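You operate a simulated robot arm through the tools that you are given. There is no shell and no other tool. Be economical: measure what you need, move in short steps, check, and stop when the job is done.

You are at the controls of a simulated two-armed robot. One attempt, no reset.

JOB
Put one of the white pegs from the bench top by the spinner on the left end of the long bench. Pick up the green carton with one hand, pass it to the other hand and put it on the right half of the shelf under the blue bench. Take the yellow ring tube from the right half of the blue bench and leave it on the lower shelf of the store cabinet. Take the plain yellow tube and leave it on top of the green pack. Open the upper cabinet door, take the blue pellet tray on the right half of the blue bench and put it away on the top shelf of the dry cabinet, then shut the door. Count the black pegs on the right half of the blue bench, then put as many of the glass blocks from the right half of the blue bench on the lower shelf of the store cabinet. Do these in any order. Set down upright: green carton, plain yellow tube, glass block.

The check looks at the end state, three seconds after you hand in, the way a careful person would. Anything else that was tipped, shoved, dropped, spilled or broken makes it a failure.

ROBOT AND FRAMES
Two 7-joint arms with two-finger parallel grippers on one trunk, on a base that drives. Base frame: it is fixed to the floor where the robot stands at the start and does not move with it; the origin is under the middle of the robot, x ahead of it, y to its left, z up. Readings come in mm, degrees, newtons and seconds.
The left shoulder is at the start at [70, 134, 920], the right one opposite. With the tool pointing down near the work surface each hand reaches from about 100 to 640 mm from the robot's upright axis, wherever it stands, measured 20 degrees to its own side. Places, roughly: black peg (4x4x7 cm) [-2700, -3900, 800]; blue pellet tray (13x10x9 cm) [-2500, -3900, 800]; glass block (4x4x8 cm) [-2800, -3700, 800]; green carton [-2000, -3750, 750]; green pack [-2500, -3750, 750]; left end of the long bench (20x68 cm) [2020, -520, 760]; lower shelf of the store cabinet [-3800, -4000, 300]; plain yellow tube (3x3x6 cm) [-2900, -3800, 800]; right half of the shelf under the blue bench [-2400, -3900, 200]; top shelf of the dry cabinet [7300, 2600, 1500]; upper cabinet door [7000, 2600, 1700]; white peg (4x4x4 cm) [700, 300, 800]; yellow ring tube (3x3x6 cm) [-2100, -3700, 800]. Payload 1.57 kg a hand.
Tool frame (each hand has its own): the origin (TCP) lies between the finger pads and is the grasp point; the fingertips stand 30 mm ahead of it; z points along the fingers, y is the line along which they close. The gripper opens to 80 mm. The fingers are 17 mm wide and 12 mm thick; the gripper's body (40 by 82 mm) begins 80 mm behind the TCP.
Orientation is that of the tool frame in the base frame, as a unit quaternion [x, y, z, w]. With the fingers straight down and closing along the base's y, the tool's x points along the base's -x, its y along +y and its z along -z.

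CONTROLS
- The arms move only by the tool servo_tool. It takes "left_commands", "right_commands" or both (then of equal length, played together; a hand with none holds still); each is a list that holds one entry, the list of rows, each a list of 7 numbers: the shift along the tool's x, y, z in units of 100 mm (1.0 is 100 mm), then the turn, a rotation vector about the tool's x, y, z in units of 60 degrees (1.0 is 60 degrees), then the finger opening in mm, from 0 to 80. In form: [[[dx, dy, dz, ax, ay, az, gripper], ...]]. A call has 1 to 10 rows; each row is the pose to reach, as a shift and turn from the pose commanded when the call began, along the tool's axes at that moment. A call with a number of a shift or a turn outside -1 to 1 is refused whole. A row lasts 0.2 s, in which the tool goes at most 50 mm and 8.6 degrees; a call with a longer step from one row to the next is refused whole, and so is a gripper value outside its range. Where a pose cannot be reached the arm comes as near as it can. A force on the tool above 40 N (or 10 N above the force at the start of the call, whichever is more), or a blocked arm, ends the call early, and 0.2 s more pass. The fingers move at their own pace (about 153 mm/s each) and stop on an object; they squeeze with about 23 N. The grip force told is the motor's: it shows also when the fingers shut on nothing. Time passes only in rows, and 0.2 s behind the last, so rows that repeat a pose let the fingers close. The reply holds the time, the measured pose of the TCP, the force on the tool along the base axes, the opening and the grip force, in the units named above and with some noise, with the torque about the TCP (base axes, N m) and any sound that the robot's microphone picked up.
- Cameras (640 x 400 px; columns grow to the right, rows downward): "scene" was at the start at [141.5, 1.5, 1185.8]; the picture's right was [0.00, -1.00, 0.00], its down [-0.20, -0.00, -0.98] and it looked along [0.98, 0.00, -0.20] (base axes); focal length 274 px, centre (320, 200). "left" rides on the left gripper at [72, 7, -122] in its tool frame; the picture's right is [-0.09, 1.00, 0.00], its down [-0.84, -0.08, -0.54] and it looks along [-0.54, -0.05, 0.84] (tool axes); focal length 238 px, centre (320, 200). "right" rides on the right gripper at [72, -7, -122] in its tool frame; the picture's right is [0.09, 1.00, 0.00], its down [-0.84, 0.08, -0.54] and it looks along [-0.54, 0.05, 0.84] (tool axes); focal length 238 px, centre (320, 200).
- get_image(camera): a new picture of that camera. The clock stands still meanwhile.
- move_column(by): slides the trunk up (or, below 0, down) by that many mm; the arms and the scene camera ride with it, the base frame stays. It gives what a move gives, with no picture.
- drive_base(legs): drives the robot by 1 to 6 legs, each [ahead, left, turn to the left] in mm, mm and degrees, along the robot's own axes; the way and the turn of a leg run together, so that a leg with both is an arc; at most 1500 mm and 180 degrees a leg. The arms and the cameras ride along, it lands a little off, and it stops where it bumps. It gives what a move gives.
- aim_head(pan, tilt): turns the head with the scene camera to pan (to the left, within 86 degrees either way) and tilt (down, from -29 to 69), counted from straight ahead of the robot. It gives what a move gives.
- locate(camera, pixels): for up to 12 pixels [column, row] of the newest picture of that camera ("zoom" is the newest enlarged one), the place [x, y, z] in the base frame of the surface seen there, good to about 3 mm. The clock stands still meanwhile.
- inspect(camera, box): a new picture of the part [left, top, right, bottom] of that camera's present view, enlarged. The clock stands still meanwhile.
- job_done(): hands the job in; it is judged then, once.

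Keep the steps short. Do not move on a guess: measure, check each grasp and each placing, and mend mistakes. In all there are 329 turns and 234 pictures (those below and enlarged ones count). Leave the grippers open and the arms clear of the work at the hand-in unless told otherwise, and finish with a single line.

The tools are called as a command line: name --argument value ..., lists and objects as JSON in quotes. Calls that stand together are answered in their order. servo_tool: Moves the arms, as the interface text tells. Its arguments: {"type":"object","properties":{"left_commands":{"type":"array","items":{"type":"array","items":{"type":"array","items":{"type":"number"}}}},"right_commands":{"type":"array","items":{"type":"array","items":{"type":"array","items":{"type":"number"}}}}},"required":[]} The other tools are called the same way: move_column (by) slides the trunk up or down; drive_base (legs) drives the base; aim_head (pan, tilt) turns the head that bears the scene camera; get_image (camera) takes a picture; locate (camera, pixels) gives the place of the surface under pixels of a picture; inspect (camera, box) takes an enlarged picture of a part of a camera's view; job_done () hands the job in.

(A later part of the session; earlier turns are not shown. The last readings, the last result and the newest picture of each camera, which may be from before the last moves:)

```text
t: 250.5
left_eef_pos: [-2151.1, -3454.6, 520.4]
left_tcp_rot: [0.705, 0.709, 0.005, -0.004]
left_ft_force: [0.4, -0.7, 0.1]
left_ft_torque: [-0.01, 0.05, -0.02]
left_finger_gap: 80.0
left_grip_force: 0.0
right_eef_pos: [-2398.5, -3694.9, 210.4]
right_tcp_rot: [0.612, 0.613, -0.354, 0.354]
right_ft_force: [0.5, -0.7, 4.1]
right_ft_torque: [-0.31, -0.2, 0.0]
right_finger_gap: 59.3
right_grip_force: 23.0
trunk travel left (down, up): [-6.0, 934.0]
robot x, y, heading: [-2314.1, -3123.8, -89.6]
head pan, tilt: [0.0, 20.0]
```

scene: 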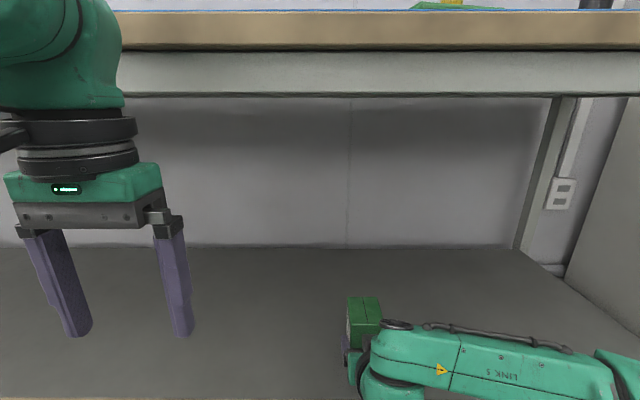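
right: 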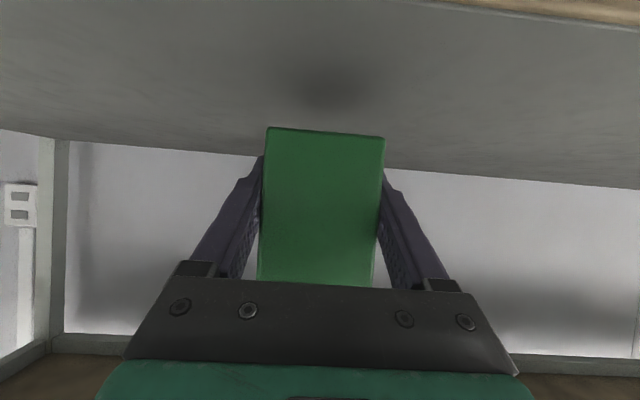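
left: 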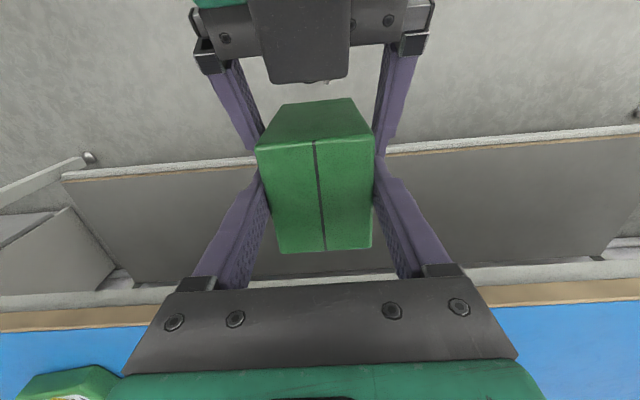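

Contact (4 N). Press 0.7 mm more, open, and retract along the tool.

servo_tool --right_commands '[[[0.006, 0, 0.0035, 0, 0, 0, 40], [0.006, 0, 0.0035, 0, 0, 0, 70], [0.006, 0, 0.0035, 0, 0, 0, 80], [0.006, 0, 0.0035, 0, 0, 0, 80], [0, 0, -0.2, 0, 0, 0, 80], [0, 0, -0.5, 0, 0, 0, 80], [0, 0, -0.95, 0, 0, 0, 80]]]'

get_image --camera "right"

```text
t: 252.1
left_eef_pos: [-2149.6, -3455.3, 520.1]
left_tcp_rot: [0.704, 0.71, 0.005, -0.003]
left_ft_force: [-0.2, -0.3, 0.4]
left_ft_torque: [0.01, 0.01, 0.05]
left_finger_gap: 80.2
left_grip_force: 0.1
right_eef_pos: [-2397.3, -3612.3, 256.5]
right_tcp_rot: [0.611, 0.614, -0.353, 0.353]
right_ft_force: [-0.4, -0.7, -0.4]
right_ft_torque: [-0.06, 0.01, 0.01]
right_finger_gap: 80.1
right_grip_force: 0.1
trunk travel left (down, up): [-6.0, 934.0]
robot x, y, heading: [-2316.4, -3126.1, -89.4]
head pan, tilt: [0.0, 20.0]
```

```text
129 pictures are left
```

right: 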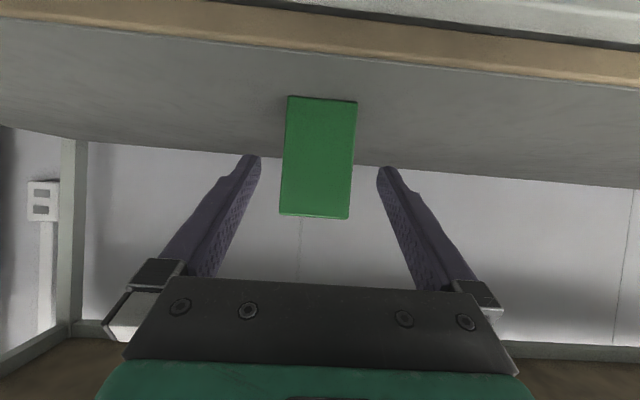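

Carton stands upright on the shelf. Back out, raise the trunk, and view the pellet tray.

drive_base --legs '[[-350, 0, 0]]'

move_column --by 400

move_column --by 94

aim_head --pan 0 --tilt 30

get_image --camera "scene"

```text
t: 254.4
left_eef_pos: [-2152.5, -3105.2, 520.8]
left_tcp_rot: [0.703, 0.711, 0.004, -0.003]
left_ft_force: [0.5, 1.2, -0.1]
left_ft_torque: [0.01, 0.0, 0.0]
left_finger_gap: 80.1
left_grip_force: 0.2
right_eef_pos: [-2397.7, -3262.1, 256.4]
right_tcp_rot: [0.609, 0.616, -0.352, 0.355]
right_ft_force: [-0.6, 0.4, -0.3]
right_ft_torque: [-0.04, -0.01, 0.0]
right_finger_gap: 80.0
right_grip_force: 0.0
trunk travel left (down, up): [-6.0, 934.0]
robot x, y, heading: [-2322.3, -2779.2, -89.6]
head pan, tilt: [0.0, 20.0]
```

```text
t: 258.2
left_eef_pos: [-2152.0, -3104.0, 921.2]
left_tcp_rot: [0.703, 0.711, 0.005, -0.004]
left_ft_force: [0.4, -0.5, 0.5]
left_ft_torque: [-0.01, -0.02, -0.01]
left_finger_gap: 80.0
left_grip_force: 0.1
right_eef_pos: [-2397.7, -3263.4, 656.5]
right_tcp_rot: [0.609, 0.615, -0.353, 0.355]
right_ft_force: [-0.5, 0.7, -0.3]
right_ft_torque: [0.03, -0.04, -0.01]
right_finger_gap: 80.1
right_grip_force: 0.0
trunk travel left (down, up): [-406.0, 534.0]
robot x, y, heading: [-2322.5, -2775.3, -89.4]
head pan, tilt: [0.0, 20.0]
```

```text
t: 259.5
left_eef_pos: [-2152.2, -3104.0, 1015.0]
left_tcp_rot: [0.702, 0.712, 0.005, -0.004]
left_ft_force: [-0.5, -0.1, -0.1]
left_ft_torque: [0.0, -0.02, 0.01]
left_finger_gap: 79.9
left_grip_force: 0.0
right_eef_pos: [-2398.6, -3262.8, 749.4]
right_tcp_rot: [0.609, 0.616, -0.352, 0.355]
right_ft_force: [-0.4, -0.1, -0.5]
right_ft_torque: [-0.01, 0.02, 0.0]
right_finger_gap: 80.1
right_grip_force: 0.0
trunk travel left (down, up): [-500.0, 440.0]
robot x, y, heading: [-2320.5, -2775.8, -89.3]
head pan, tilt: [0.0, 20.0]
```

```text
t: 260.2
left_eef_pos: [-2152.1, -3103.4, 1015.1]
left_tcp_rot: [0.703, 0.711, 0.004, -0.004]
left_ft_force: [-1.1, 0.2, 0.0]
left_ft_torque: [0.02, -0.02, 0.0]
left_finger_gap: 80.2
left_grip_force: 0.0
right_eef_pos: [-2398.0, -3261.9, 750.6]
right_tcp_rot: [0.609, 0.615, -0.352, 0.355]
right_ft_force: [-0.2, 0.2, -0.8]
right_ft_torque: [-0.02, -0.03, -0.02]
right_finger_gap: 80.0
right_grip_force: 0.0
trunk travel left (down, up): [-500.0, 440.0]
robot x, y, heading: [-2318.5, -2773.4, -89.5]
head pan, tilt: [0.0, 30.0]
```

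```text
128 pictures are left
```

scene: 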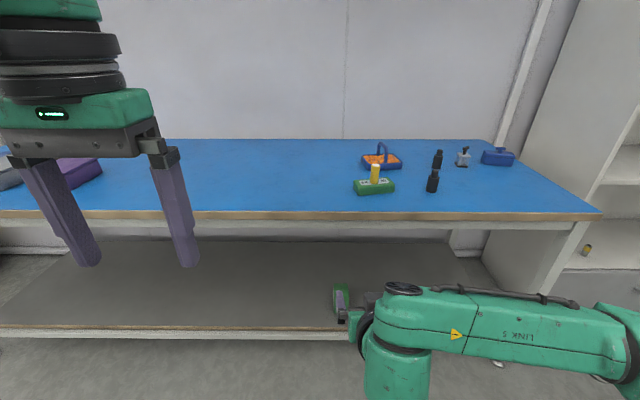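

Enlarge the tray.

inspect --camera "scene" --box '[340, 130, 420, 205]'

```text
5.33 times, centred on (380, 168) of scene
```

zoom: 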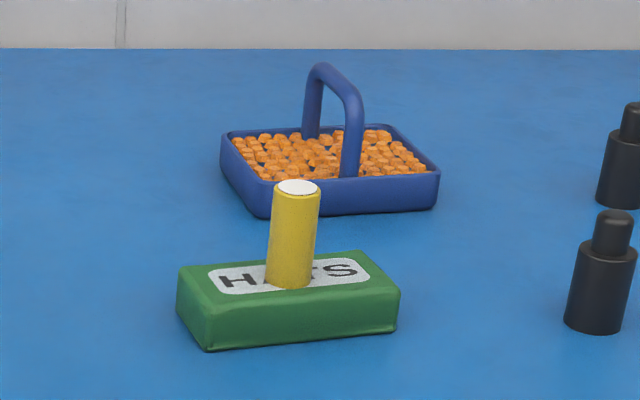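

locate --camera "zoom" --pixels '[[318, 70], [340, 78], [357, 95], [311, 130], [350, 165], [262, 212], [436, 200], [230, 140], [400, 130], [350, 190]]'

```text
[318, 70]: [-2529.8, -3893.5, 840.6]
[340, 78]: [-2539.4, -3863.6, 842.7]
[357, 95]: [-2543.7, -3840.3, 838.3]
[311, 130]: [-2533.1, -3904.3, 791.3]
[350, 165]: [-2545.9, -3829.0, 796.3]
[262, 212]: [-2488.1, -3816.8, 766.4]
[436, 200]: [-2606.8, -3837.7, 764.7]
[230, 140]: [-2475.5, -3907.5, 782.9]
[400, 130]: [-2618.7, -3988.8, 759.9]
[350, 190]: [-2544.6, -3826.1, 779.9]
```

Tray: 130×95, turned +10°; handle bar runs front–back at x≈−2539, z≈842, centre y≈−3867. Raise the right hand and yaw it 10°.

servo_tool --right_commands '[[[-0.3, 0, -0.17, 0, 0, 0, 50], [-0.65, 0, -0.37, 0, 0, 0, 50], [-0.95, 0, -0.55, -0.072, 0, -0.042, 50], [-0.95, 0, -0.55, -0.144, 0, -0.083, 50]]]'

servo_tool --right_commands '[[[-0.35, 0, -0.2, 0, 0, 0, 50], [-0.7, 0, -0.4, 0, 0, 0, 50], [-0.95, 0, -0.55, 0, 0, 0, 50], [-0.95, 0, -0.55, 0, 0, 0, 50]]]'

drive_base --legs '[[0, -75, 0], [420, 0, 0]]'

get_image --camera "right"

```text
t: 261.2
left_eef_pos: [-2152.8, -3104.9, 1014.0]
left_tcp_rot: [0.703, 0.711, 0.005, -0.004]
left_ft_force: [0.2, -0.6, 0.2]
left_ft_torque: [0.0, 0.01, 0.0]
left_finger_gap: 79.9
left_grip_force: 0.1
right_eef_pos: [-2398.2, -3263.5, 860.0]
right_tcp_rot: [0.554, 0.666, -0.32, 0.384]
right_ft_force: [0.6, 0.1, 0.7]
right_ft_torque: [-0.01, -0.04, -0.01]
right_finger_gap: 49.7
right_grip_force: 0.0
trunk travel left (down, up): [-500.0, 440.0]
robot x, y, heading: [-2321.7, -2771.4, -89.6]
head pan, tilt: [0.0, 30.0]
```

```text
t: 262.2
left_eef_pos: [-2152.4, -3104.6, 1014.5]
left_tcp_rot: [0.703, 0.711, 0.005, -0.004]
left_ft_force: [-0.5, 0.1, -0.6]
left_ft_torque: [0.01, 0.01, -0.02]
left_finger_gap: 80.1
left_grip_force: 0.1
right_eef_pos: [-2398.8, -3261.9, 971.1]
right_tcp_rot: [0.554, 0.666, -0.319, 0.383]
right_ft_force: [-0.3, -0.3, -0.3]
right_ft_torque: [0.01, 0.0, 0.02]
right_finger_gap: 49.8
right_grip_force: 0.2
trunk travel left (down, up): [-500.0, 440.0]
robot x, y, heading: [-2323.4, -2776.7, -89.7]
head pan, tilt: [0.0, 30.0]
```

```text
t: 265.4
left_eef_pos: [-2224.8, -3523.5, 1013.9]
left_tcp_rot: [0.704, 0.71, 0.005, -0.004]
left_ft_force: [-0.9, 0.7, 0.2]
left_ft_torque: [0.02, 0.01, 0.02]
left_finger_gap: 80.1
left_grip_force: 0.1
right_eef_pos: [-2471.7, -3681.0, 970.1]
right_tcp_rot: [0.556, 0.664, -0.322, 0.383]
right_ft_force: [0.2, -0.4, -0.4]
right_ft_torque: [0.0, 0.03, 0.0]
right_finger_gap: 50.0
right_grip_force: 0.0
trunk travel left (down, up): [-500.0, 440.0]
robot x, y, heading: [-2391.6, -3193.5, -89.6]
head pan, tilt: [0.0, 30.0]
```

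```text
126 pictures are left
```

right: 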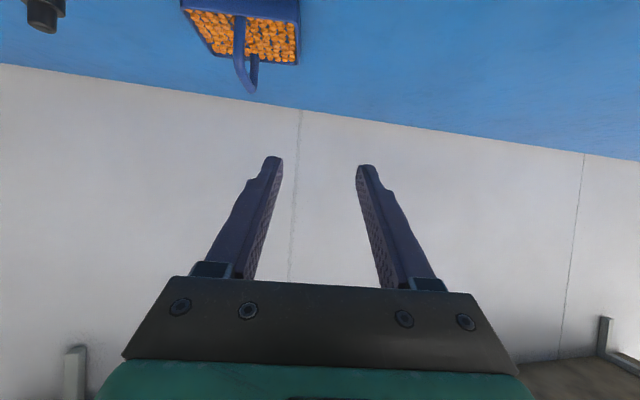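

Drive 90 ahead and 60 right, then measure the handle.

drive_base --legs '[[90, -75, 0]]'

get_image --camera "right"

get_image --camera "scene"

```text
t: 266.7
left_eef_pos: [-2298.8, -3615.3, 1013.7]
left_tcp_rot: [0.704, 0.71, 0.005, -0.004]
left_ft_force: [-0.3, 0.8, 0.0]
left_ft_torque: [0.01, -0.02, 0.02]
left_finger_gap: 79.9
left_grip_force: 0.2
right_eef_pos: [-2546.5, -3772.7, 970.7]
right_tcp_rot: [0.556, 0.665, -0.321, 0.383]
right_ft_force: [0.1, -0.8, -0.3]
right_ft_torque: [0.02, 0.0, 0.02]
right_finger_gap: 49.9
right_grip_force: 0.0
trunk travel left (down, up): [-500.0, 440.0]
robot x, y, heading: [-2462.6, -3283.7, -89.5]
head pan, tilt: [0.0, 30.0]
```

```text
125 pictures are left
```

right: 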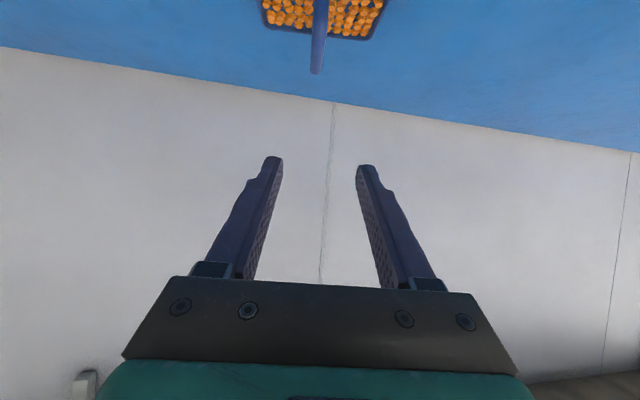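

```text
124 pictures are left
```

scene: 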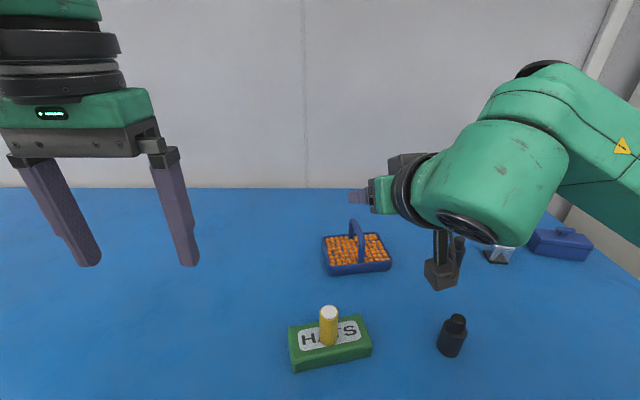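

The handle appears edge-on and centred at x=318. Measure it.

locate --camera "right" --pixels '[[317, 66], [318, 50], [319, 35], [320, 15], [317, 71]]'

locate --camera "scene" --pixels '[[352, 222], [357, 227], [362, 234], [330, 270], [389, 268], [440, 283], [452, 258]]'

```text
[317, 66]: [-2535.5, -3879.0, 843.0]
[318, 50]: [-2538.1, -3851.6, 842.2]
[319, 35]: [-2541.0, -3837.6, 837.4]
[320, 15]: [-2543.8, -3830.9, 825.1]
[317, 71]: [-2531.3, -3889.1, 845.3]
```

```text
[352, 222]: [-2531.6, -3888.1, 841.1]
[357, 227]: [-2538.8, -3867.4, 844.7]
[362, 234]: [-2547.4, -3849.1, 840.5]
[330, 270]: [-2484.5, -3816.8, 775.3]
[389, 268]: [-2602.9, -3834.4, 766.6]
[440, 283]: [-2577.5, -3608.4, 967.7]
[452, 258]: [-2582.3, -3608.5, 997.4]
```

Bar centre (−2537,−3865), top ≈845. Move over it.

servo_tool --right_commands '[[[-0.08, -0.03, 0.3, 0, 0, 0, 50], [-0.17, -0.067, 0.7, 0, 0, 0, 50], [0.0, -0.067, 0.93, 0, 0, 0, 50], [0.23, -0.067, 1.0, 0, 0, 0, 50], [0.23, -0.067, 1.0, 0, 0, 0, 50]]]'

get_image --camera "right"

inspect --camera "scene" --box '[260, 180, 500, 380]'

```text
t: 267.9
left_eef_pos: [-2299.2, -3615.8, 1014.5]
left_tcp_rot: [0.704, 0.71, 0.005, -0.003]
left_ft_force: [0.0, 1.1, 0.1]
left_ft_torque: [0.0, 0.01, -0.01]
left_finger_gap: 80.1
left_grip_force: 0.0
right_eef_pos: [-2539.0, -3846.8, 901.0]
right_tcp_rot: [0.556, 0.664, -0.321, 0.382]
right_ft_force: [0.1, -0.9, -0.6]
right_ft_torque: [-0.01, 0.04, -0.02]
right_finger_gap: 50.1
right_grip_force: 0.1
trunk travel left (down, up): [-500.0, 440.0]
robot x, y, heading: [-2465.3, -3285.8, -89.5]
head pan, tilt: [0.0, 30.0]
```

```text
123 pictures are left
```

right: 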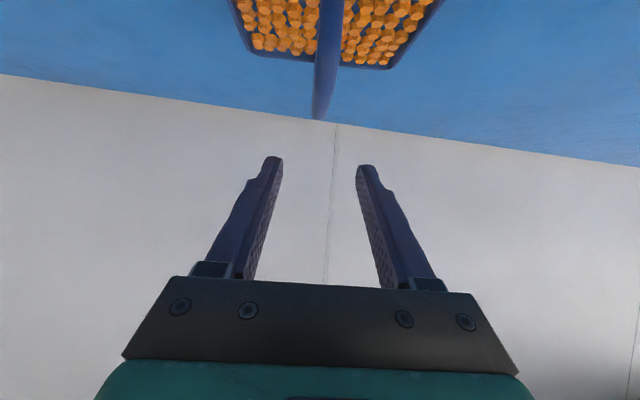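

```text
2.00 times, centred on (380, 280) of scene
```

zoom: 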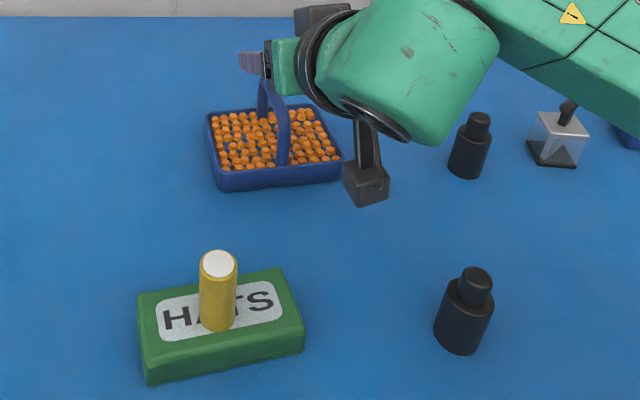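

18 mm forward, then down 63.

servo_tool --right_commands '[[[-0.09, -0.01, 0.156, 0, 0, 0, 50], [0.17, -0.01, 0.31, 0, 0, 0, 50], [0.36, -0.01, 0.42, 0, 0, 0, 50], [0.456, -0.01, 0.47, 0, 0, 0, 50], [0.456, -0.01, 0.47, 0, 0, 0, 50]]]'

get_image --camera "right"

inspect --camera "scene" --box '[300, 180, 480, 300]'

```text
t: 269.1
left_eef_pos: [-2299.7, -3615.4, 1014.0]
left_tcp_rot: [0.704, 0.71, 0.004, -0.004]
left_ft_force: [0.4, 0.0, -0.2]
left_ft_torque: [0.02, 0.01, -0.01]
left_finger_gap: 80.1
left_grip_force: 0.1
right_eef_pos: [-2537.8, -3864.1, 837.7]
right_tcp_rot: [0.555, 0.665, -0.32, 0.384]
right_ft_force: [0.1, -0.4, 0.4]
right_ft_torque: [-0.01, 0.02, 0.01]
right_finger_gap: 49.7
right_grip_force: 0.0
trunk travel left (down, up): [-500.0, 440.0]
robot x, y, heading: [-2464.6, -3286.4, -89.6]
head pan, tilt: [0.0, 30.0]
```

```text
121 pictures are left
```

right: 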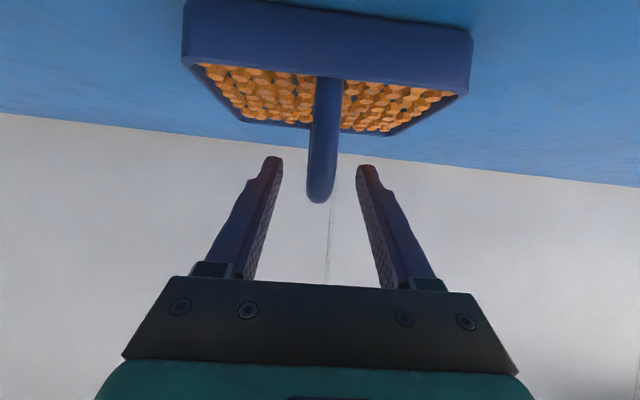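

```text
3.33 times, centred on (390, 240) of scene
```

zoom: 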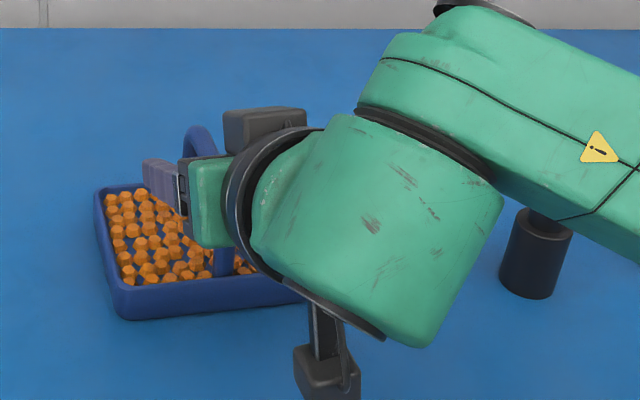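

Bar lies between the fingers. Close.

servo_tool --right_commands '[[[0, 0, 0, 0, 0, 0, 30], [0, 0, 0, 0, 0, 0, 10], [0, 0, 0, 0, 0, 0, 0], [0, 0, 0, 0, 0, 0, 0]]]'

servo_tool --right_commands '[[[-0.04, 0, -0.025, 0, 0, 0, 0], [-0.13, 0, -0.075, 0, 0, 0, 0], [-0.26, 0, -0.15, 0, 0, 0, 0], [-0.26, 0, -0.15, 0, 0, 0, 0]]]'

get_image --camera "right"

```text
t: 270.1
left_eef_pos: [-2299.5, -3615.5, 1013.7]
left_tcp_rot: [0.704, 0.71, 0.004, -0.004]
left_ft_force: [-0.1, 0.2, 0.5]
left_ft_torque: [0.0, -0.01, 0.0]
left_finger_gap: 80.2
left_grip_force: 0.1
right_eef_pos: [-2536.9, -3864.4, 835.8]
right_tcp_rot: [0.555, 0.665, -0.321, 0.384]
right_ft_force: [-0.6, -1.0, -0.1]
right_ft_torque: [0.03, 0.01, -0.08]
right_finger_gap: 12.5
right_grip_force: 22.7
trunk travel left (down, up): [-500.0, 440.0]
robot x, y, heading: [-2467.0, -3288.4, -89.4]
head pan, tilt: [0.0, 30.0]
```

```text
t: 271.1
left_eef_pos: [-2299.7, -3615.9, 1014.2]
left_tcp_rot: [0.704, 0.711, 0.005, -0.004]
left_ft_force: [-0.6, 0.4, -0.3]
left_ft_torque: [0.01, 0.02, -0.02]
left_finger_gap: 80.0
left_grip_force: 0.1
right_eef_pos: [-2538.5, -3864.8, 867.1]
right_tcp_rot: [0.555, 0.665, -0.32, 0.383]
right_ft_force: [-0.2, 0.9, -2.2]
right_ft_torque: [0.03, -0.02, -0.02]
right_finger_gap: 12.7
right_grip_force: 23.3
trunk travel left (down, up): [-500.0, 440.0]
robot x, y, heading: [-2466.2, -3283.8, -89.5]
head pan, tilt: [0.0, 30.0]
```

```text
119 pictures are left
```

right: 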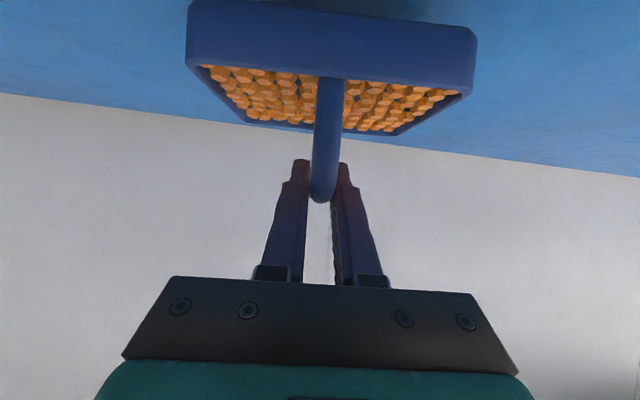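

Tray held level (12.7 mm). Lift 110 more, then back away.

servo_tool --right_commands '[[[-0.2, 0, -0.115, 0, 0, 0, 0], [-0.5, 0, -0.29, 0, 0, 0, 0], [-0.8, 0, -0.46, 0, 0, 0, 0], [-0.95, 0, -0.55, 0, 0, 0, 0], [-0.95, 0, -0.55, 0, 0, 0, 0]]]'

drive_base --legs '[[-500, 0, 0]]'

get_image --camera "scene"

```text
t: 272.3
left_eef_pos: [-2300.2, -3615.5, 1015.0]
left_tcp_rot: [0.704, 0.71, 0.004, -0.004]
left_ft_force: [-0.5, -0.2, 0.3]
left_ft_torque: [-0.01, -0.02, 0.02]
left_finger_gap: 79.8
left_grip_force: 0.0
right_eef_pos: [-2538.8, -3864.0, 978.0]
right_tcp_rot: [0.556, 0.665, -0.321, 0.383]
right_ft_force: [0.4, -0.4, -2.4]
right_ft_torque: [0.0, -0.01, 0.02]
right_finger_gap: 12.7
right_grip_force: 22.7
trunk travel left (down, up): [-500.0, 440.0]
robot x, y, heading: [-2468.0, -3280.5, -89.7]
head pan, tilt: [0.0, 30.0]
```

```text
t: 275.2
left_eef_pos: [-2302.4, -3116.7, 1014.5]
left_tcp_rot: [0.704, 0.71, 0.006, -0.003]
left_ft_force: [-0.4, 0.6, 0.2]
left_ft_torque: [-0.05, 0.02, 0.0]
left_finger_gap: 79.7
left_grip_force: 0.0
right_eef_pos: [-2541.0, -3366.7, 976.2]
right_tcp_rot: [0.555, 0.665, -0.321, 0.384]
right_ft_force: [-0.2, -0.1, -2.9]
right_ft_torque: [0.0, 0.01, 0.05]
right_finger_gap: 12.4
right_grip_force: 22.9
trunk travel left (down, up): [-500.0, 440.0]
robot x, y, heading: [-2469.8, -2786.8, -89.8]
head pan, tilt: [0.0, 30.0]
```

```text
118 pictures are left
```

scene: 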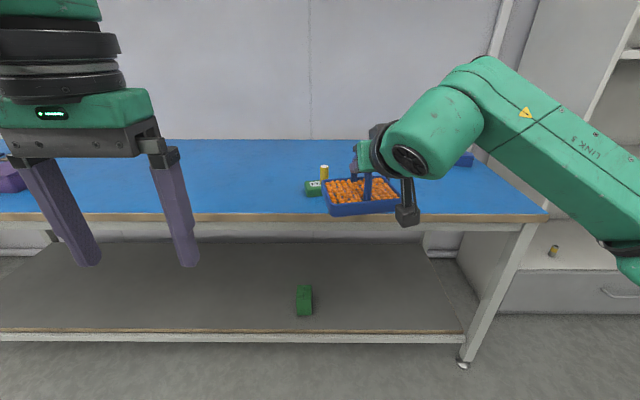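

Now to the dry cabinet. Back to the aisle, turn left to face +x, and drive.

drive_base --legs '[[-800, 0, 0], [0, 0, 90], [1500, 0, 0], [1500, 0, 0], [1500, 0, 0], [1300, 0, 0]]'

aim_head --pan 10 --tilt 10

get_image --camera "scene"

```text
t: 310.6
left_eef_pos: [3640.3, -1649.3, 1014.3]
left_tcp_rot: [-0.017, 1.0, 0.001, -0.006]
left_ft_force: [-0.1, 0.0, -1.0]
left_ft_torque: [-0.03, 0.02, -0.01]
left_finger_gap: 80.0
left_grip_force: 0.0
right_eef_pos: [3894.9, -1880.4, 977.0]
right_tcp_rot: [-0.087, 0.862, 0.05, 0.498]
right_ft_force: [0.0, 0.0, -3.1]
right_ft_torque: [0.01, 0.02, 0.01]
right_finger_gap: 12.7
right_grip_force: 23.0
trunk travel left (down, up): [-500.0, 440.0]
robot x, y, heading: [3314.7, -1828.3, 2.1]
head pan, tilt: [0.0, 30.0]
```

```text
t: 311.4
left_eef_pos: [3639.5, -1649.0, 1015.3]
left_tcp_rot: [-0.017, 1.0, 0.001, -0.005]
left_ft_force: [0.1, -0.1, 0.1]
left_ft_torque: [0.01, -0.02, 0.0]
left_finger_gap: 80.0
left_grip_force: 0.0
right_eef_pos: [3895.5, -1882.4, 976.6]
right_tcp_rot: [-0.087, 0.862, 0.049, 0.497]
right_ft_force: [1.0, -1.1, -1.6]
right_ft_torque: [0.02, 0.04, -0.02]
right_finger_gap: 12.5
right_grip_force: 22.9
trunk travel left (down, up): [-500.0, 440.0]
robot x, y, heading: [3310.3, -1822.5, 1.6]
head pan, tilt: [10.0, 10.0]
```

```text
117 pictures are left
```

scene: 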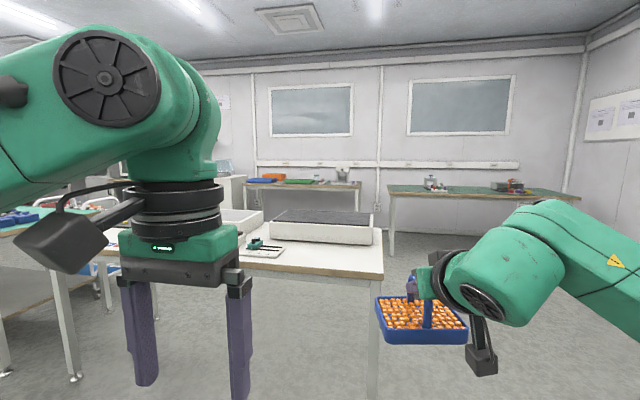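

A table is ahead-left. Look left for the way to (7000,2600).

locate --camera "scene" --pixels '[[383, 272], [375, 390], [300, 270], [390, 250], [395, 190], [355, 188], [70, 375], [60, 235], [375, 225], [450, 170]]'

aim_head --pan 60 --tilt 10

get_image --camera "scene"

```text
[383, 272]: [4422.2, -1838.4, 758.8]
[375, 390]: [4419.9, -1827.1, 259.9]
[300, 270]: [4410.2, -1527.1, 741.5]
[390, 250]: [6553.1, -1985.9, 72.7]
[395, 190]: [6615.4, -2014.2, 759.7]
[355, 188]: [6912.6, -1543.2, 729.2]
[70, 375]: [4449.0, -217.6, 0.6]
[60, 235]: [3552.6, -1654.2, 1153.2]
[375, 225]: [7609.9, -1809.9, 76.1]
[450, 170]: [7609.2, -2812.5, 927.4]
```

```text
t: 312.6
left_eef_pos: [3641.4, -1649.7, 1014.2]
left_tcp_rot: [-0.017, 1.0, 0.001, -0.006]
left_ft_force: [-0.3, -0.4, 0.2]
left_ft_torque: [-0.02, -0.02, -0.04]
left_finger_gap: 80.1
left_grip_force: 0.0
right_eef_pos: [3894.2, -1882.0, 976.4]
right_tcp_rot: [-0.087, 0.862, 0.05, 0.497]
right_ft_force: [-0.2, -1.1, -1.9]
right_ft_torque: [0.01, 0.02, 0.01]
right_finger_gap: 12.5
right_grip_force: 23.5
trunk travel left (down, up): [-500.0, 440.0]
robot x, y, heading: [3310.8, -1823.9, 1.8]
head pan, tilt: [60.0, 10.0]
```

```text
116 pictures are left
```

scene: 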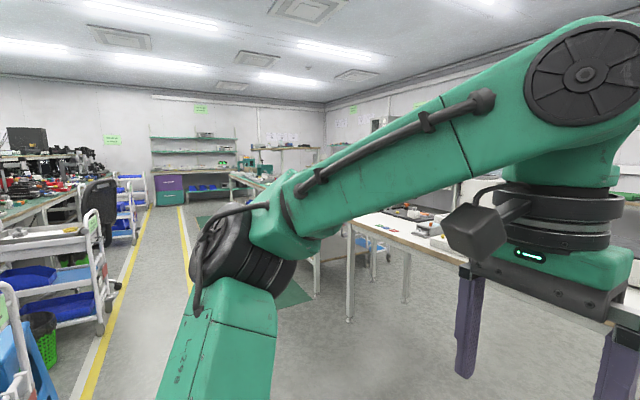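

locate --camera "scene" --pixels '[[350, 318], [317, 295], [405, 300], [388, 258], [350, 222], [100, 330], [115, 290], [185, 215], [195, 250], [270, 180], [232, 172], [140, 210]]'

aim_head --pan 35 --tilt 3

get_image --camera "scene"

```text
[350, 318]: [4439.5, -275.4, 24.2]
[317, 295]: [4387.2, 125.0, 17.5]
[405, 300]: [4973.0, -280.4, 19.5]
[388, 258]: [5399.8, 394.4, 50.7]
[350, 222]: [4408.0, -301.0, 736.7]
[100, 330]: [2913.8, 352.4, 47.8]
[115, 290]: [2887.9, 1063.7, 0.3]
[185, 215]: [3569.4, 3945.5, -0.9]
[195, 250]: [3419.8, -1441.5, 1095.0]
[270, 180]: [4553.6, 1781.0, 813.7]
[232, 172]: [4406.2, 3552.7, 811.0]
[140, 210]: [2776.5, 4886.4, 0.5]
```

```text
t: 313.5
left_eef_pos: [3639.6, -1649.2, 1013.3]
left_tcp_rot: [-0.017, 1.0, 0.001, -0.006]
left_ft_force: [-0.1, 0.1, 1.0]
left_ft_torque: [-0.03, 0.02, 0.02]
left_finger_gap: 80.1
left_grip_force: 0.2
right_eef_pos: [3894.9, -1881.4, 976.9]
right_tcp_rot: [-0.088, 0.862, 0.05, 0.497]
right_ft_force: [-0.3, -0.4, -1.9]
right_ft_torque: [0.0, 0.05, 0.03]
right_finger_gap: 12.6
right_grip_force: 23.3
trunk travel left (down, up): [-500.0, 440.0]
robot x, y, heading: [3316.3, -1825.7, 1.9]
head pan, tilt: [35.0, 3.0]
```

```text
115 pictures are left
```

scene: 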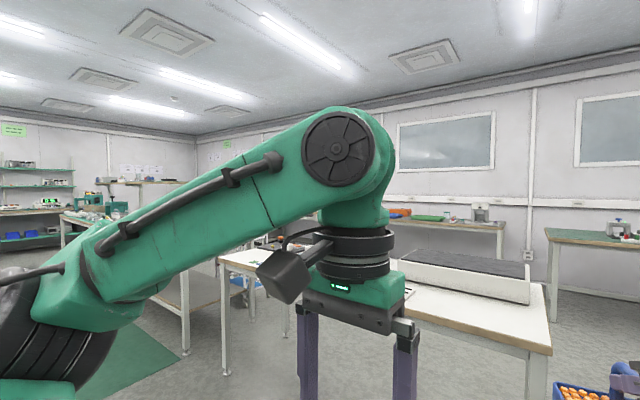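

Tables: A x≈4400–5000, y −1840…−280; B x≈4390–5400, y>100. I go round A's south end, then north along x≈5700.

drive_base --legs '[[0, 0, -1.8], [0, -700, 0], [1500, 0, 0], [900, 0, 0], [0, 0, 90]]'

aim_head --pan 0 --tilt 10

get_image --camera "scene"

```text
t: 332.8
left_eef_pos: [5535.9, -2163.8, 1013.6]
left_tcp_rot: [0.717, -0.697, 0.004, 0.005]
left_ft_force: [0.3, 0.3, -0.7]
left_ft_torque: [-0.02, 0.04, -0.01]
left_finger_gap: 80.3
left_grip_force: 0.0
right_eef_pos: [5769.4, -1912.0, 977.8]
right_tcp_rot: [0.67, -0.55, -0.386, -0.317]
right_ft_force: [1.1, -0.5, -2.8]
right_ft_torque: [-0.05, 0.01, -0.03]
right_finger_gap: 12.7
right_grip_force: 23.0
trunk travel left (down, up): [-500.0, 440.0]
robot x, y, heading: [5708.1, -2493.5, 91.5]
head pan, tilt: [35.0, 3.0]
```

```text
t: 333.8
left_eef_pos: [5535.9, -2164.6, 1013.5]
left_tcp_rot: [0.717, -0.697, 0.004, 0.005]
left_ft_force: [0.4, -0.4, -0.2]
left_ft_torque: [-0.02, -0.01, 0.0]
left_finger_gap: 80.2
left_grip_force: 0.1
right_eef_pos: [5770.2, -1911.4, 976.3]
right_tcp_rot: [0.67, -0.55, -0.386, -0.317]
right_ft_force: [-0.2, -0.2, -2.2]
right_ft_torque: [-0.04, 0.02, 0.03]
right_finger_gap: 12.5
right_grip_force: 22.8
trunk travel left (down, up): [-500.0, 440.0]
robot x, y, heading: [5709.0, -2496.5, 91.3]
head pan, tilt: [0.0, 10.0]
```

```text
114 pictures are left
```

scene: 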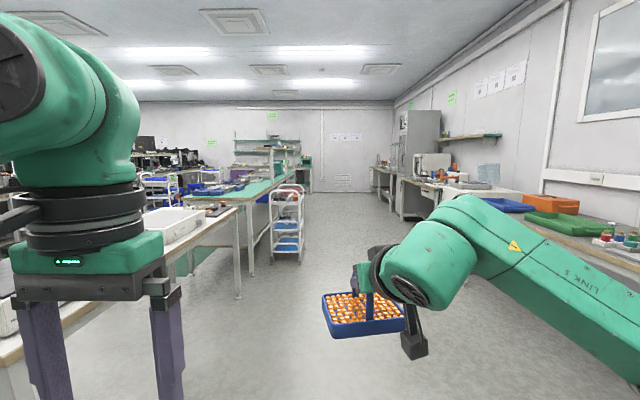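

I see an aisle with a cart at (288,220) and a grey cabinet at (420,135). Measure.

locate --camera "scene" --pixels '[[300, 262], [303, 200], [275, 262], [404, 220], [405, 180], [425, 205], [401, 150], [440, 150], [404, 115], [395, 180], [240, 297], [376, 170]]'

inspect --camera "scene" --box '[350, 90, 510, 230]'

```text
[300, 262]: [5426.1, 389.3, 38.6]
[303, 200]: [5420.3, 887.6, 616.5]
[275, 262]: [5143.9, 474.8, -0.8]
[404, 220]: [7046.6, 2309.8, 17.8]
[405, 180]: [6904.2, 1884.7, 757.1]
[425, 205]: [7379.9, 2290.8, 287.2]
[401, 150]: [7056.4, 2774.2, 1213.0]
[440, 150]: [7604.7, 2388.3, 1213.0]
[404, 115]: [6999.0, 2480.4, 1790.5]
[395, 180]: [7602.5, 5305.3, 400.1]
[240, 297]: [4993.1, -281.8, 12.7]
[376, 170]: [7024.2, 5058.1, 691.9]
```

```text
2.86 times, centred on (430, 160) of scene
```

zoom: 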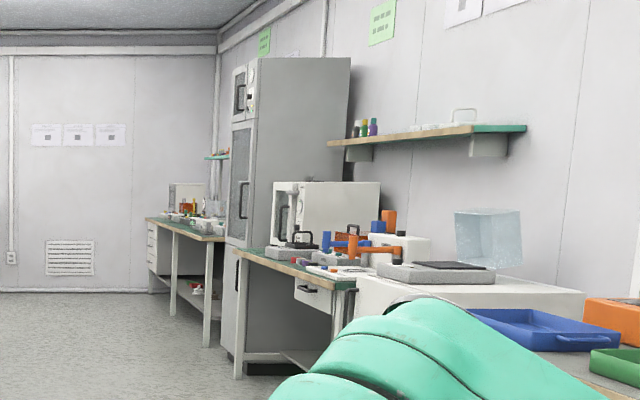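

Cabinet front x≈7000–7050, y≈2390–2800. Drive north along x≈6050 to y≈2560, then turn right to face it.

drive_base --legs '[[0, 0, -1.3], [0, -340, 0], [1500, 0, 0], [1500, 0, 0], [1500, 0, 0], [560, 0, 0]]'

drive_base --legs '[[0, 0, -90]]'

aim_head --pan 0 --tilt -12

get_image --camera "scene"

```text
t: 360.2
left_eef_pos: [5919.9, 2882.6, 1014.6]
left_tcp_rot: [-0.703, 0.711, -0.004, -0.005]
left_ft_force: [-0.5, -0.1, -0.6]
left_ft_torque: [0.02, 0.03, -0.01]
left_finger_gap: 79.9
left_grip_force: 0.1
right_eef_pos: [6162.0, 3128.0, 976.7]
right_tcp_rot: [0.659, -0.562, -0.379, -0.325]
right_ft_force: [0.5, -0.9, -2.6]
right_ft_torque: [-0.02, -0.02, -0.02]
right_finger_gap: 12.6
right_grip_force: 23.0
trunk travel left (down, up): [-500.0, 440.0]
robot x, y, heading: [6080.7, 2548.4, 89.4]
head pan, tilt: [0.0, 10.0]
```

```text
t: 364.4
left_eef_pos: [6412.9, 2711.2, 1015.0]
left_tcp_rot: [0.002, 1.0, 0.001, -0.007]
left_ft_force: [0.9, 0.0, 0.5]
left_ft_torque: [0.0, 0.0, 0.0]
left_finger_gap: 79.8
left_grip_force: 0.1
right_eef_pos: [6660.0, 2469.3, 977.7]
right_tcp_rot: [-0.071, 0.864, 0.04, 0.498]
right_ft_force: [-0.4, -0.2, -2.4]
right_ft_torque: [-0.03, 0.04, 0.02]
right_finger_gap: 12.6
right_grip_force: 22.5
trunk travel left (down, up): [-500.0, 440.0]
robot x, y, heading: [6079.1, 2549.8, -0.6]
head pan, tilt: [0.0, 10.0]
```

```text
t: 365.3
left_eef_pos: [6413.1, 2711.2, 1013.5]
left_tcp_rot: [0.002, 1.0, 0.0, -0.005]
left_ft_force: [0.3, 0.0, 0.7]
left_ft_torque: [-0.01, 0.03, 0.0]
left_finger_gap: 80.1
left_grip_force: 0.0
right_eef_pos: [6659.4, 2470.1, 975.6]
right_tcp_rot: [-0.071, 0.864, 0.041, 0.497]
right_ft_force: [-0.3, -0.1, -2.4]
right_ft_torque: [-0.01, 0.03, 0.01]
right_finger_gap: 12.4
right_grip_force: 23.1
trunk travel left (down, up): [-500.0, 440.0]
robot x, y, heading: [6081.6, 2546.7, -0.1]
head pan, tilt: [0.0, -12.0]
```

```text
112 pictures are left
```

scene: 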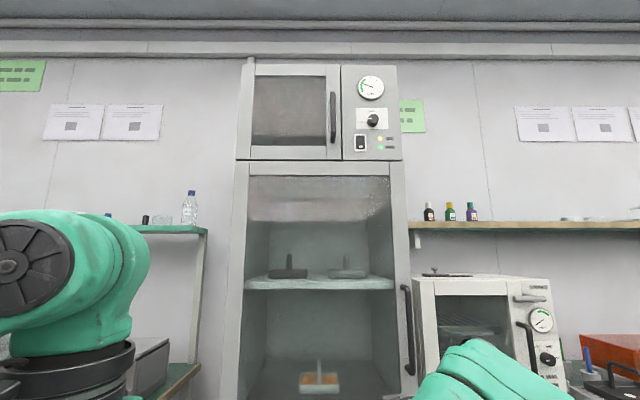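

The upper door has its hinge at left and a vertical handle at (333,117). Measure.

inspect --camera "scene" --box '[220, 45, 420, 175]'

locate --camera "scene" --pixels '[[333, 95], [333, 117], [333, 140], [248, 66], [340, 66], [237, 158], [340, 158], [345, 110], [326, 117], [400, 160], [290, 165], [232, 250]]'

```text
3.08 times, centred on (320, 110) of scene
```

zoom: 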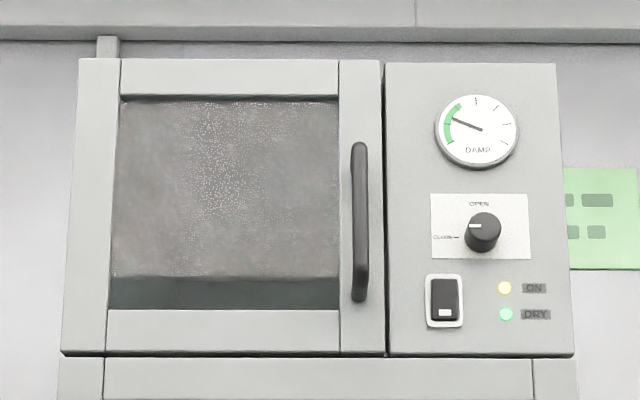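

```text
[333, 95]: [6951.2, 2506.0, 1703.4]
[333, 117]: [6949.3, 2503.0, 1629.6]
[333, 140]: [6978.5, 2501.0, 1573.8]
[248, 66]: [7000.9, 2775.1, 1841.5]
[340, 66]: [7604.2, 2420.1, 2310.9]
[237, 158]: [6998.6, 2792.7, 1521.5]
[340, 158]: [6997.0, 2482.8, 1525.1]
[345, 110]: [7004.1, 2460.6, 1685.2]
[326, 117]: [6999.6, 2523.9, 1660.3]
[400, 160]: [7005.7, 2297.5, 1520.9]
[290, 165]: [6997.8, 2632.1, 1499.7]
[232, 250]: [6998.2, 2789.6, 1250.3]
```

Handle bar at (6950,2503), z 1565–1720; hinge near (7000,2795). Raise the trunk 440 for this work.

move_column --by 400

move_column --by 38

servo_tool --left_commands '[[[-0.15, 0.05, 0, 0, -0.12, 0, 80], [-0.3, 0.1, 0, 0, -0.25, 0, 80], [-0.45, 0.15, 0, 0, -0.38, 0, 80], [-0.6, 0.2, 0, 0, -0.51, 0, 80], [-0.8, 0.25, 0, 0, -0.64, 0, 80], [-1.0, 0.3, 0, 0, -0.75, 0, 80]]]' --right_commands '[[[0.07, 0, -0.13, 0, 0, 0, 0], [0.15, 0, -0.26, 0, 0, 0, 0], [0.22, 0, -0.38, 0, 0, 0, 0], [0.3, 0, -0.52, 0, 0, 0, 0], [0.38, 0, -0.65, 0, 0, 0, 0], [0.45, 0, -0.78, 0, 0, 0, 0]]]'

servo_tool --left_commands '[[[-0.12, 0, 0.12, 0, -0.12, 0, 80], [-0.24, 0, 0.24, 0, -0.25, 0, 80], [-0.36, 0, 0.36, 0, -0.38, 0, 80], [-0.48, 0, 0.48, 0, -0.51, 0, 80], [-0.6, 0, 0.6, 0, -0.64, 0, 80], [-0.7, 0, 0.7, 0, -0.75, 0, 80], [-0.7, 0, 0.7, 0, -0.75, 0, 80]]]'

get_image --camera "scene"

```text
t: 369.1
left_eef_pos: [6413.6, 2712.4, 1414.1]
left_tcp_rot: [0.002, 1.0, 0.001, -0.007]
left_ft_force: [-0.6, -0.1, 0.4]
left_ft_torque: [-0.02, -0.02, 0.01]
left_finger_gap: 79.9
left_grip_force: 0.1
right_eef_pos: [6660.6, 2468.6, 1376.3]
right_tcp_rot: [-0.071, 0.863, 0.04, 0.498]
right_ft_force: [0.1, 0.4, -3.2]
right_ft_torque: [-0.03, 0.02, 0.01]
right_finger_gap: 12.7
right_grip_force: 23.3
trunk travel left (down, up): [-900.0, 40.0]
robot x, y, heading: [6080.4, 2549.0, -0.8]
head pan, tilt: [0.0, -12.0]
```

```text
t: 369.9
left_eef_pos: [6413.1, 2710.9, 1452.2]
left_tcp_rot: [0.003, 1.0, 0.001, -0.006]
left_ft_force: [-1.1, 0.2, -0.5]
left_ft_torque: [0.03, 0.0, -0.01]
left_finger_gap: 80.0
left_grip_force: 0.0
right_eef_pos: [6660.1, 2468.7, 1414.9]
right_tcp_rot: [-0.071, 0.864, 0.04, 0.498]
right_ft_force: [-0.1, 0.6, -2.5]
right_ft_torque: [0.01, 0.01, 0.02]
right_finger_gap: 12.9
right_grip_force: 22.4
trunk travel left (down, up): [-938.0, 2.0]
robot x, y, heading: [6078.3, 2551.1, -0.5]
head pan, tilt: [0.0, -12.0]
```

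```text
t: 371.3
left_eef_pos: [6514.9, 2740.0, 1449.6]
left_tcp_rot: [0.002, 0.926, 0.0, 0.378]
left_ft_force: [0.0, -0.7, -0.3]
left_ft_torque: [0.0, 0.01, -0.01]
left_finger_gap: 80.0
left_grip_force: 0.1
right_eef_pos: [6570.0, 2454.9, 1414.6]
right_tcp_rot: [-0.071, 0.864, 0.04, 0.498]
right_ft_force: [0.6, -0.7, -1.7]
right_ft_torque: [0.0, 0.06, -0.02]
right_finger_gap: 12.5
right_grip_force: 22.5
trunk travel left (down, up): [-938.0, 2.0]
robot x, y, heading: [6079.9, 2547.3, -0.6]
head pan, tilt: [0.0, -12.0]
```

```text
t: 372.9
left_eef_pos: [6612.1, 2738.7, 1448.2]
left_tcp_rot: [0.002, 0.711, -0.001, 0.703]
left_ft_force: [-0.2, -0.4, 0.2]
left_ft_torque: [0.01, 0.01, 0.01]
left_finger_gap: 79.9
left_grip_force: 0.1
right_eef_pos: [6570.8, 2454.5, 1416.8]
right_tcp_rot: [-0.071, 0.863, 0.04, 0.498]
right_ft_force: [0.2, 0.5, -1.8]
right_ft_torque: [0.02, 0.04, -0.02]
right_finger_gap: 12.8
right_grip_force: 23.2
trunk travel left (down, up): [-938.0, 2.0]
robot x, y, heading: [6081.4, 2551.1, -0.2]
head pan, tilt: [0.0, -12.0]
```

```text
110 pictures are left
```

scene: 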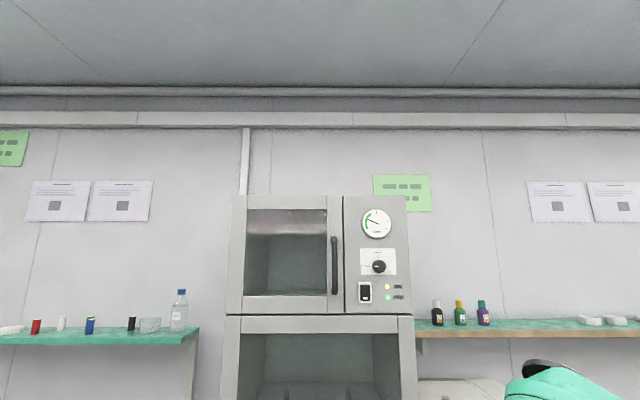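

Left hand is horizontal. Raise it to the handle height and place the base: right 237, ahead 230.

servo_tool --left_commands '[[[-0.4, 0, 0, 0, 0, 0, 60], [-0.8, 0, 0, 0, 0, 0, 60], [-1.0, 0, 0, 0, 0, 0, 60]]]'

servo_tool --left_commands '[[[-0.4, 0, 0, 0, 0, 0, 60], [-0.8, 0, 0, 0, 0, 0, 60], [-0.92, 0, 0, 0, 0, 0, 60]]]'

drive_base --legs '[[0, -237, 0], [230, 0, 0]]'

aim_head --pan 15 --tilt -5

get_image --camera "scene"

get_image --camera "left"

```text
t: 373.7
left_eef_pos: [6613.0, 2740.1, 1549.7]
left_tcp_rot: [0.002, 0.713, 0.0, 0.701]
left_ft_force: [-0.5, -1.1, -0.6]
left_ft_torque: [-0.04, -0.02, -0.03]
left_finger_gap: 59.9
left_grip_force: 0.0
right_eef_pos: [6570.5, 2454.7, 1414.9]
right_tcp_rot: [-0.07, 0.864, 0.04, 0.498]
right_ft_force: [0.7, 0.2, -1.4]
right_ft_torque: [0.01, 0.01, 0.0]
right_finger_gap: 12.8
right_grip_force: 23.0
trunk travel left (down, up): [-938.0, 2.0]
robot x, y, heading: [6081.0, 2552.3, -0.6]
head pan, tilt: [0.0, -12.0]
```

```text
t: 374.5
left_eef_pos: [6614.9, 2740.3, 1641.5]
left_tcp_rot: [0.002, 0.711, -0.001, 0.703]
left_ft_force: [-0.3, -0.5, -0.2]
left_ft_torque: [0.03, 0.0, -0.04]
left_finger_gap: 60.2
left_grip_force: 0.1
right_eef_pos: [6570.1, 2454.7, 1416.9]
right_tcp_rot: [-0.071, 0.864, 0.04, 0.497]
right_ft_force: [0.0, -0.4, -2.0]
right_ft_torque: [0.02, 0.06, -0.03]
right_finger_gap: 12.5
right_grip_force: 22.8
trunk travel left (down, up): [-938.0, 2.0]
robot x, y, heading: [6077.5, 2545.7, -0.4]
head pan, tilt: [0.0, -12.0]
```

```text
t: 377.6
left_eef_pos: [6836.8, 2501.4, 1643.8]
left_tcp_rot: [0.004, 0.71, -0.003, 0.704]
left_ft_force: [0.0, 1.3, 0.5]
left_ft_torque: [0.01, 0.01, 0.02]
left_finger_gap: 60.1
left_grip_force: 0.1
right_eef_pos: [6792.2, 2215.5, 1417.8]
right_tcp_rot: [-0.07, 0.862, 0.039, 0.5]
right_ft_force: [0.0, -0.3, -2.7]
right_ft_torque: [-0.01, 0.0, -0.01]
right_finger_gap: 12.7
right_grip_force: 23.0
trunk travel left (down, up): [-938.0, 2.0]
robot x, y, heading: [6305.9, 2307.5, -0.5]
head pan, tilt: [0.0, -12.0]
```

```text
t: 378.4
left_eef_pos: [6841.7, 2499.3, 1642.1]
left_tcp_rot: [0.003, 0.711, -0.002, 0.703]
left_ft_force: [-0.2, -0.1, 0.3]
left_ft_torque: [-0.01, -0.01, 0.04]
left_finger_gap: 60.1
left_grip_force: 0.0
right_eef_pos: [6796.6, 2214.9, 1416.1]
right_tcp_rot: [-0.07, 0.863, 0.04, 0.498]
right_ft_force: [0.1, 0.5, -2.2]
right_ft_torque: [0.01, 0.04, 0.01]
right_finger_gap: 12.6
right_grip_force: 23.4
trunk travel left (down, up): [-938.0, 2.0]
robot x, y, heading: [6308.3, 2312.1, -0.6]
head pan, tilt: [15.0, -5.0]
```

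```text
109 pictures are left
```

scene: 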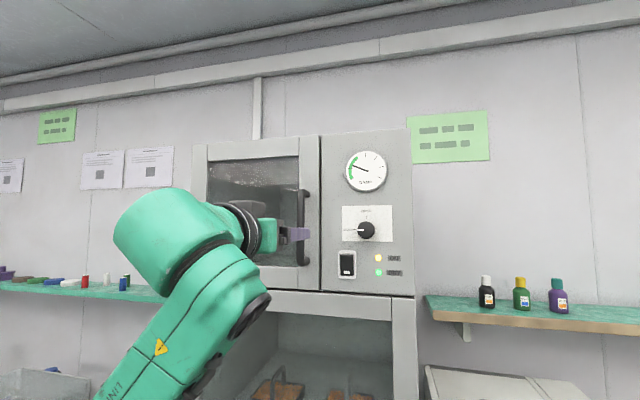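

```text
108 pictures are left
```

left: 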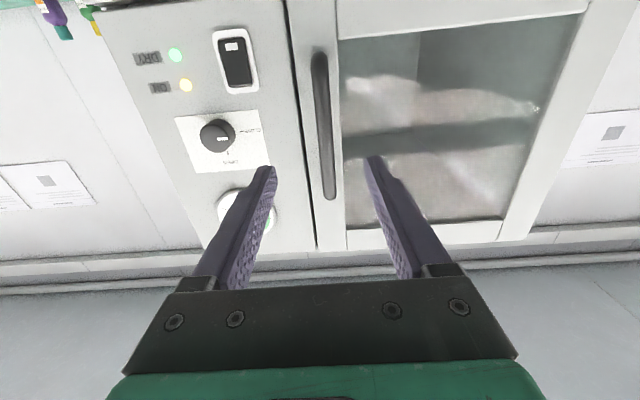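

The handle is between the fingers' line. Measure it in the left view.

locate --camera "left" --pixels '[[319, 60], [323, 120], [328, 185], [316, 90], [328, 90], [300, 120], [335, 55]]'

```text
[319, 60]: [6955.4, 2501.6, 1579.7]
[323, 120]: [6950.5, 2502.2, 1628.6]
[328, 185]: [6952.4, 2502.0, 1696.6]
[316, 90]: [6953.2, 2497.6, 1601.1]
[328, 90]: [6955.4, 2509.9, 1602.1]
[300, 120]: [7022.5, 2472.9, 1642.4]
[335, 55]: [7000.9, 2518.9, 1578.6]
```

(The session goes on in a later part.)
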